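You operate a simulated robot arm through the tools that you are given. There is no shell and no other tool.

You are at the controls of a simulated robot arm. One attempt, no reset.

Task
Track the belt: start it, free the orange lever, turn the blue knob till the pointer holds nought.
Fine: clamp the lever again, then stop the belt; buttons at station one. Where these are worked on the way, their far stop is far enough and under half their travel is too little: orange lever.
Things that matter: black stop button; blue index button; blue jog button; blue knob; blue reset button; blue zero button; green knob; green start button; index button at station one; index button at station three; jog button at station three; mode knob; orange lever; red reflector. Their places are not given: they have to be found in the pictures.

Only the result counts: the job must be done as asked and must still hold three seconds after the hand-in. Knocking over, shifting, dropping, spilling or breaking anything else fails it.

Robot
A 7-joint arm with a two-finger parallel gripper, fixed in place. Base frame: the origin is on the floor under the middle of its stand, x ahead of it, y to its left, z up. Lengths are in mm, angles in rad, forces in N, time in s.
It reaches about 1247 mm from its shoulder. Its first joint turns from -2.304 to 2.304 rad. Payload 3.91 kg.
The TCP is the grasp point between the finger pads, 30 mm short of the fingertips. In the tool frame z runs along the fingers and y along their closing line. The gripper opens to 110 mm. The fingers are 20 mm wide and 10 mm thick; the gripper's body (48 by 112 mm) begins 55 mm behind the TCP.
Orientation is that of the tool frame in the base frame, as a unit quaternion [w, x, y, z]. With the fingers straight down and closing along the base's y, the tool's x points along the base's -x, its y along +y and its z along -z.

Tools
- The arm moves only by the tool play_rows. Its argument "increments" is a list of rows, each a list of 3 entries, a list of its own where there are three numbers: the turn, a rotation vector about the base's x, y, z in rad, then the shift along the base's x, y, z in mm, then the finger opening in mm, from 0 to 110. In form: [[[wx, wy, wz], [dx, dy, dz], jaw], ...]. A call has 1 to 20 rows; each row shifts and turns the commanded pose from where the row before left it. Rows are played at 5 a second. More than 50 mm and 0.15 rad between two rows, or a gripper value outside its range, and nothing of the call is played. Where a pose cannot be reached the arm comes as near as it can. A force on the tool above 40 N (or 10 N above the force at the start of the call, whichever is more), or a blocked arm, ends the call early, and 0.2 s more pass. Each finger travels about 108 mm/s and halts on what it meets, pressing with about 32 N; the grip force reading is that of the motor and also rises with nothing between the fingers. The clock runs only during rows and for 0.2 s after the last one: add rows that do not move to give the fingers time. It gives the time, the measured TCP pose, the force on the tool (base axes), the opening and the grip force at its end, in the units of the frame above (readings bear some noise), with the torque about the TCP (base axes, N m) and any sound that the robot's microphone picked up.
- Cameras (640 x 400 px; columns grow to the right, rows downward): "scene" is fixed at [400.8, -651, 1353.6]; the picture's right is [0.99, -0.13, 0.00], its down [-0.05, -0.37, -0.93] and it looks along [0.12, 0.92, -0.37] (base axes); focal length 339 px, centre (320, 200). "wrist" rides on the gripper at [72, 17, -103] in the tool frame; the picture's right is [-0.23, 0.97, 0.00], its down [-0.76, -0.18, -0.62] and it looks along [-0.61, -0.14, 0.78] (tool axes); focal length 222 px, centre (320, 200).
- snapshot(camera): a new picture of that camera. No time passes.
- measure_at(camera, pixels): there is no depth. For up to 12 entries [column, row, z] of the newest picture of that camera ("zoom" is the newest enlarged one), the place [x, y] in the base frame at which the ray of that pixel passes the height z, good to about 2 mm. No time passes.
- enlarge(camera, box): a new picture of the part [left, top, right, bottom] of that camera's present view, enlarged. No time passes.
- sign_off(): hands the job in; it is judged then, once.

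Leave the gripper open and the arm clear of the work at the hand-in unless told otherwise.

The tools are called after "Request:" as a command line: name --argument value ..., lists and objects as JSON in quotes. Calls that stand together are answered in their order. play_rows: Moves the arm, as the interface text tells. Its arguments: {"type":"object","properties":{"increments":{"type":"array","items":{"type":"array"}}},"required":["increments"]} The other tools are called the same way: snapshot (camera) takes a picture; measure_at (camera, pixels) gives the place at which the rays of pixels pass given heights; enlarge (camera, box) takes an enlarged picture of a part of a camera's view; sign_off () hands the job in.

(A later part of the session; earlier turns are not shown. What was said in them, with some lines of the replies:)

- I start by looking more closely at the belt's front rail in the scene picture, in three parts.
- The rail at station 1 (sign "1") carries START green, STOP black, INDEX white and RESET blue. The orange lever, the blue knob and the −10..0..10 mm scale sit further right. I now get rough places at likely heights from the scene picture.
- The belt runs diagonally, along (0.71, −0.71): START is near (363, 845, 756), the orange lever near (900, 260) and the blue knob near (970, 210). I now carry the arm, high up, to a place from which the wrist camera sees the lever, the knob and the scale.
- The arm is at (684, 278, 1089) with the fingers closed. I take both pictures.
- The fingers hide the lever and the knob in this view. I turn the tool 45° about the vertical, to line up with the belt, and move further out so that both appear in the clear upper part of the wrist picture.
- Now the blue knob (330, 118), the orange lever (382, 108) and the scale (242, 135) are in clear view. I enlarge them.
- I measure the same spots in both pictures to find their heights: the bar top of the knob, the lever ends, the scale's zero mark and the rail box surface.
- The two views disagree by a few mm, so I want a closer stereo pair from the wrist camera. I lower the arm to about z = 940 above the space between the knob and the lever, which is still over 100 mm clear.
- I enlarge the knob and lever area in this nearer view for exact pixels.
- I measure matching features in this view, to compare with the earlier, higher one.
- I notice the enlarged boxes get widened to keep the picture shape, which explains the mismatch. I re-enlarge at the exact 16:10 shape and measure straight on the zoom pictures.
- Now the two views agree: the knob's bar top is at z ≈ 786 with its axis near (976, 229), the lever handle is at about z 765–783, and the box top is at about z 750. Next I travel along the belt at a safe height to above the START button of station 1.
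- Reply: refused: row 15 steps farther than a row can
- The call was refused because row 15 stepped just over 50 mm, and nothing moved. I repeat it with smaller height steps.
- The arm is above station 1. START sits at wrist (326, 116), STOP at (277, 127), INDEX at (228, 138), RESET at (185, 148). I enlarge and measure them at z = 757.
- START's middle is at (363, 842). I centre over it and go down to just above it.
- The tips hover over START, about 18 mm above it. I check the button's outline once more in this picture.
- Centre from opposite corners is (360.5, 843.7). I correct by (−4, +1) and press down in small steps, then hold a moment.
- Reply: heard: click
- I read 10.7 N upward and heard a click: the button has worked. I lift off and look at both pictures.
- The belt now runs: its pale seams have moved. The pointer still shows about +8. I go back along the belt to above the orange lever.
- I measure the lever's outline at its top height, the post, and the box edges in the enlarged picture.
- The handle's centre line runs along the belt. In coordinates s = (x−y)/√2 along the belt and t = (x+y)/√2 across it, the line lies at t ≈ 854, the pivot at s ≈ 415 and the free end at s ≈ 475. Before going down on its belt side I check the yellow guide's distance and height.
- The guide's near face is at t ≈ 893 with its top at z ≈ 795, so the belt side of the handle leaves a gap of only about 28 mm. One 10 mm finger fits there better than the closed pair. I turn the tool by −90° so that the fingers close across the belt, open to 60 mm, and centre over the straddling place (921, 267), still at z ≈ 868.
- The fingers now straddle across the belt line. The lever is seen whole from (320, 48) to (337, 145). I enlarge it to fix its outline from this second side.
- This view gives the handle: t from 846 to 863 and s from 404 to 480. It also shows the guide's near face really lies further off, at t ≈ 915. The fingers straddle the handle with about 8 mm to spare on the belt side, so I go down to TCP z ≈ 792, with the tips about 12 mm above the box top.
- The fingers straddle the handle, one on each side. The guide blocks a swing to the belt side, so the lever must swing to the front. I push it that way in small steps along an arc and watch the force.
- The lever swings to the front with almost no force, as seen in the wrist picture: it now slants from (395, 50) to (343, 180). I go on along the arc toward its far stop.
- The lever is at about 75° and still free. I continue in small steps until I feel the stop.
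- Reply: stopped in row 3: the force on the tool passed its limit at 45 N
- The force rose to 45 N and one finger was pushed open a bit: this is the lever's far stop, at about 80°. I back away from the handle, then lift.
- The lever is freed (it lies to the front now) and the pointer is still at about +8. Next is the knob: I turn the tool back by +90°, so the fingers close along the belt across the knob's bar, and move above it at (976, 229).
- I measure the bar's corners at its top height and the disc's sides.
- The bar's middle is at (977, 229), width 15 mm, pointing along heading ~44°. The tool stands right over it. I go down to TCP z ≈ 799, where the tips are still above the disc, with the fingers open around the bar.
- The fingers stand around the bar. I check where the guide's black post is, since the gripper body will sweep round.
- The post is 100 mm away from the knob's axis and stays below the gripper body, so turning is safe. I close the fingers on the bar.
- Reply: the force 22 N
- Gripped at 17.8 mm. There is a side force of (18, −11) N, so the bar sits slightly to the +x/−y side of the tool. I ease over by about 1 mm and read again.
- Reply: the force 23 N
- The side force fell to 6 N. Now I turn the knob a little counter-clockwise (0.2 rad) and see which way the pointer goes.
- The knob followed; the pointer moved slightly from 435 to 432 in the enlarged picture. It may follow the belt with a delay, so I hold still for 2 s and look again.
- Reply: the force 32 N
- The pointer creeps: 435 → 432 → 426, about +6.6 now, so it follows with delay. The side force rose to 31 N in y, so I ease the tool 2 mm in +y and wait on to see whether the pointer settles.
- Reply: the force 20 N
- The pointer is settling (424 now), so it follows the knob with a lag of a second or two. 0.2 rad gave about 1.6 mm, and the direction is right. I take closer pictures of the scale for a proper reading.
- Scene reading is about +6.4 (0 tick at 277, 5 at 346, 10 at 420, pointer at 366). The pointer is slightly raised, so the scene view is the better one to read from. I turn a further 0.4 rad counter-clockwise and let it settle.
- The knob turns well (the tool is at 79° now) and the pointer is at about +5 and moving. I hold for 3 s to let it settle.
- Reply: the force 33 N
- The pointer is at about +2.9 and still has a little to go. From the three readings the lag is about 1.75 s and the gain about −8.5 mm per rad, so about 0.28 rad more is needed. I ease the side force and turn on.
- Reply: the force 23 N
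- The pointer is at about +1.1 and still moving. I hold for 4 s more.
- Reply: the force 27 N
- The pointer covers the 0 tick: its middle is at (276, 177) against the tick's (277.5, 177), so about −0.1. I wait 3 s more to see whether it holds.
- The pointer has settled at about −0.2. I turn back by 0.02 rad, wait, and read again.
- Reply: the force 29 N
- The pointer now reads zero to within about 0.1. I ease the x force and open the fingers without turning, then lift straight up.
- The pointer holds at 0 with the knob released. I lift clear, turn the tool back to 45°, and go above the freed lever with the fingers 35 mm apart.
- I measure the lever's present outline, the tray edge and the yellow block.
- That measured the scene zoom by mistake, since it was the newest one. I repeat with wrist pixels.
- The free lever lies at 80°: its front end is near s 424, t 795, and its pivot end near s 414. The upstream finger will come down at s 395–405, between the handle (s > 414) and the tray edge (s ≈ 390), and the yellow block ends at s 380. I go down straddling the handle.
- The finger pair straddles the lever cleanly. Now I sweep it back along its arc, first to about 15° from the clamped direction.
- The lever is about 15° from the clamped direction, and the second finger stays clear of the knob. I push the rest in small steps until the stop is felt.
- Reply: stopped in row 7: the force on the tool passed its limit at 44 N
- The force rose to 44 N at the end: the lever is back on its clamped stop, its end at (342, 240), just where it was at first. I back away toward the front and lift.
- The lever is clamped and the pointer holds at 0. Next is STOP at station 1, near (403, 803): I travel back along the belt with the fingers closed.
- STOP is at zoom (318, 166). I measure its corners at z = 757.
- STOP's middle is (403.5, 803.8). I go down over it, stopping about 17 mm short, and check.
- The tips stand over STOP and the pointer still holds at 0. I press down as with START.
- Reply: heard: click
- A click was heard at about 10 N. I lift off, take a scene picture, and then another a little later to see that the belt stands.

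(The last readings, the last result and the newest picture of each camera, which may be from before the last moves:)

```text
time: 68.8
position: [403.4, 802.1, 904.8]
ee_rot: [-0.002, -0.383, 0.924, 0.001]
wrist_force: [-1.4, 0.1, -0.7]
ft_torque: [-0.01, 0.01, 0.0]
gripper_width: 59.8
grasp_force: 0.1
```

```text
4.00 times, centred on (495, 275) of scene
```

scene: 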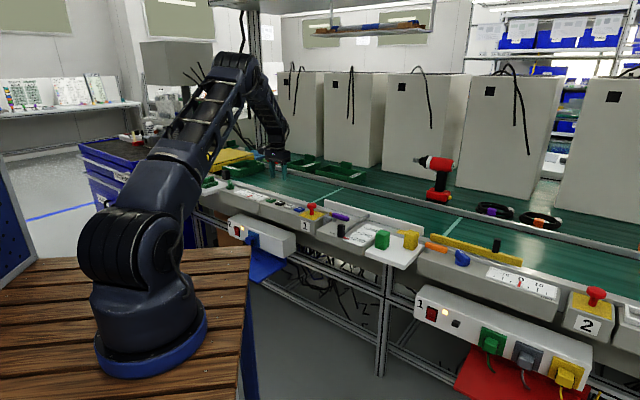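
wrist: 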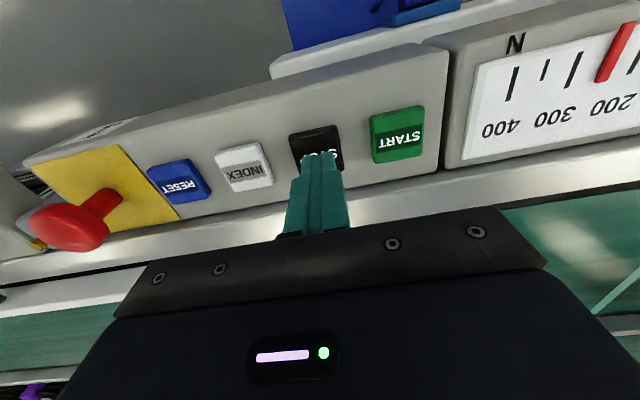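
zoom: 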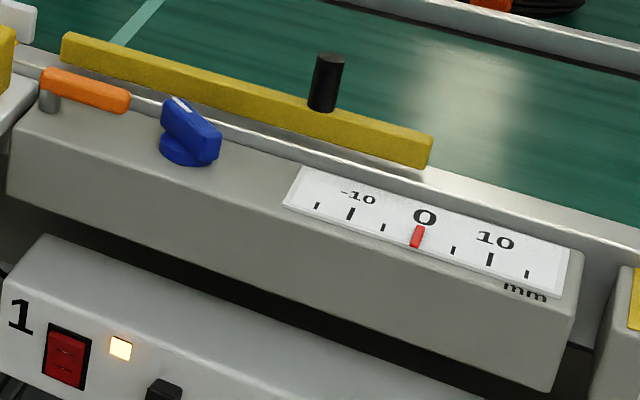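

The seams are at (330, 192) and (452, 225) now. I move the arm up and away from the belt, open the gripper, let 2 s pass, and compare.

Request:
play_rows --increments '[[[0, 0, 0], [-15, -25, 30], 110], [[0, 0, 0], [-15, -25, 30], 110], [[0, 0, 0], [-15, -25, 30], 110], [[0, 0, 0], [-15, -25, 30], 110], [[0, 0, 0], [-15, -25, 30], 110], [[0, 0, 0], [-15, -25, 20], 110], [[0, 0, 0], [-5, -25, 0], 110], [[0, 0, 0], [-5, -25, 0], 110], [[0, 0, 0], [0, 0, 0], 110], [[0, 0, 0], [0, 0, 0], 110], [[0, 0, 0], [0, 0, 0], 110], [[0, 0, 0], [0, 0, 0], 110]]'

Request:
snapshot --camera "scene"

Request:
enlarge --camera "scene" --box '[415, 225, 575, 325]'

Request:
enlarge --camera "scene" --box '[505, 270, 545, 295]'

Request:
snapshot --camera "wrist"

```text
time: 71.4
position: [302.5, 603.1, 1074.5]
ee_rot: [0.0, -0.383, 0.924, 0.002]
wrist_force: [-0.2, 0.4, -0.7]
ft_torque: [-0.01, -0.01, -0.02]
gripper_width: 110.0
grasp_force: 0.0
```

```text
taken
```

scene: 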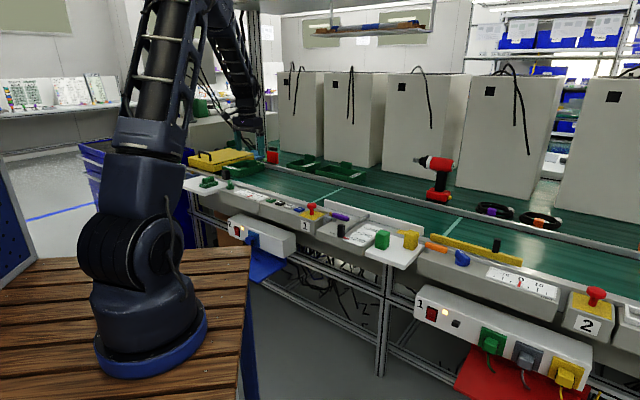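

```text
4.00 times, centred on (495, 275) of scene
```

zoom: 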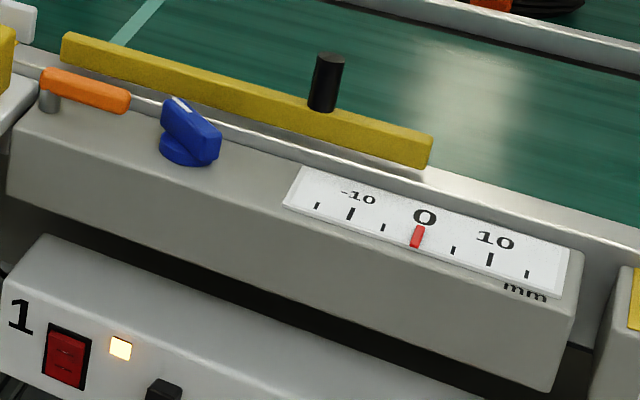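

```text
16.00 times, centred on (525, 282) of scene
```

zoom: 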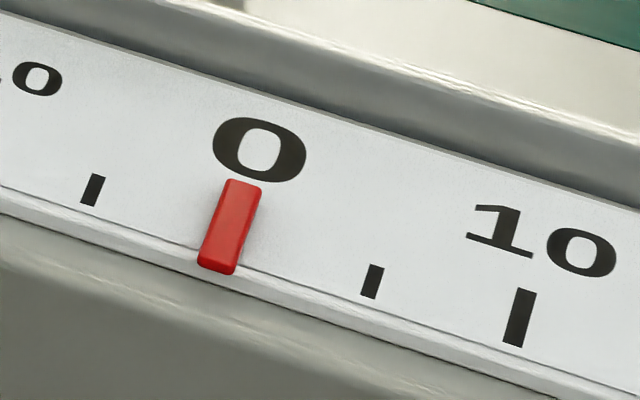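

```text
taken
```

wrist: 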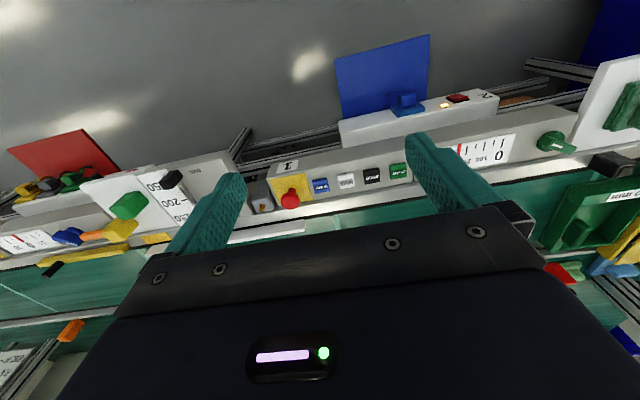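

The seams have not moved between the two pictures, so the belt stands still. The lever is back in its clamped place, the pointer rests on 0, the gripper is open and the arm is clear. I hand the job in.

Request:
sign_off

```text
The job is handed in.
```

The job is done and handed in; I have not seen the judge's result.

1. **Start:** I pressed START at station one, heard it click, and saw the belt begin to run.
2. **Lever freed:** I swung the orange lever to the front until it met its far stop, about 80° round.
3. **Knob:** I turned the blue knob counter-clockwise until the pointer settled on 0. I read it as within about 0.1 mm, and it stayed there after I let go of the knob.
4. **Lever clamped:** I swung the lever back to its original stop, and the pointer did not move.
5. **Stop:** I pressed STOP at station one and heard it click. Pictures 2.6 s apart showed the belt's seams in the same place and the pointer still on 0.

I saw nothing else shifted or knocked over. At the hand-in the gripper was open and the arm was clear of the belt.
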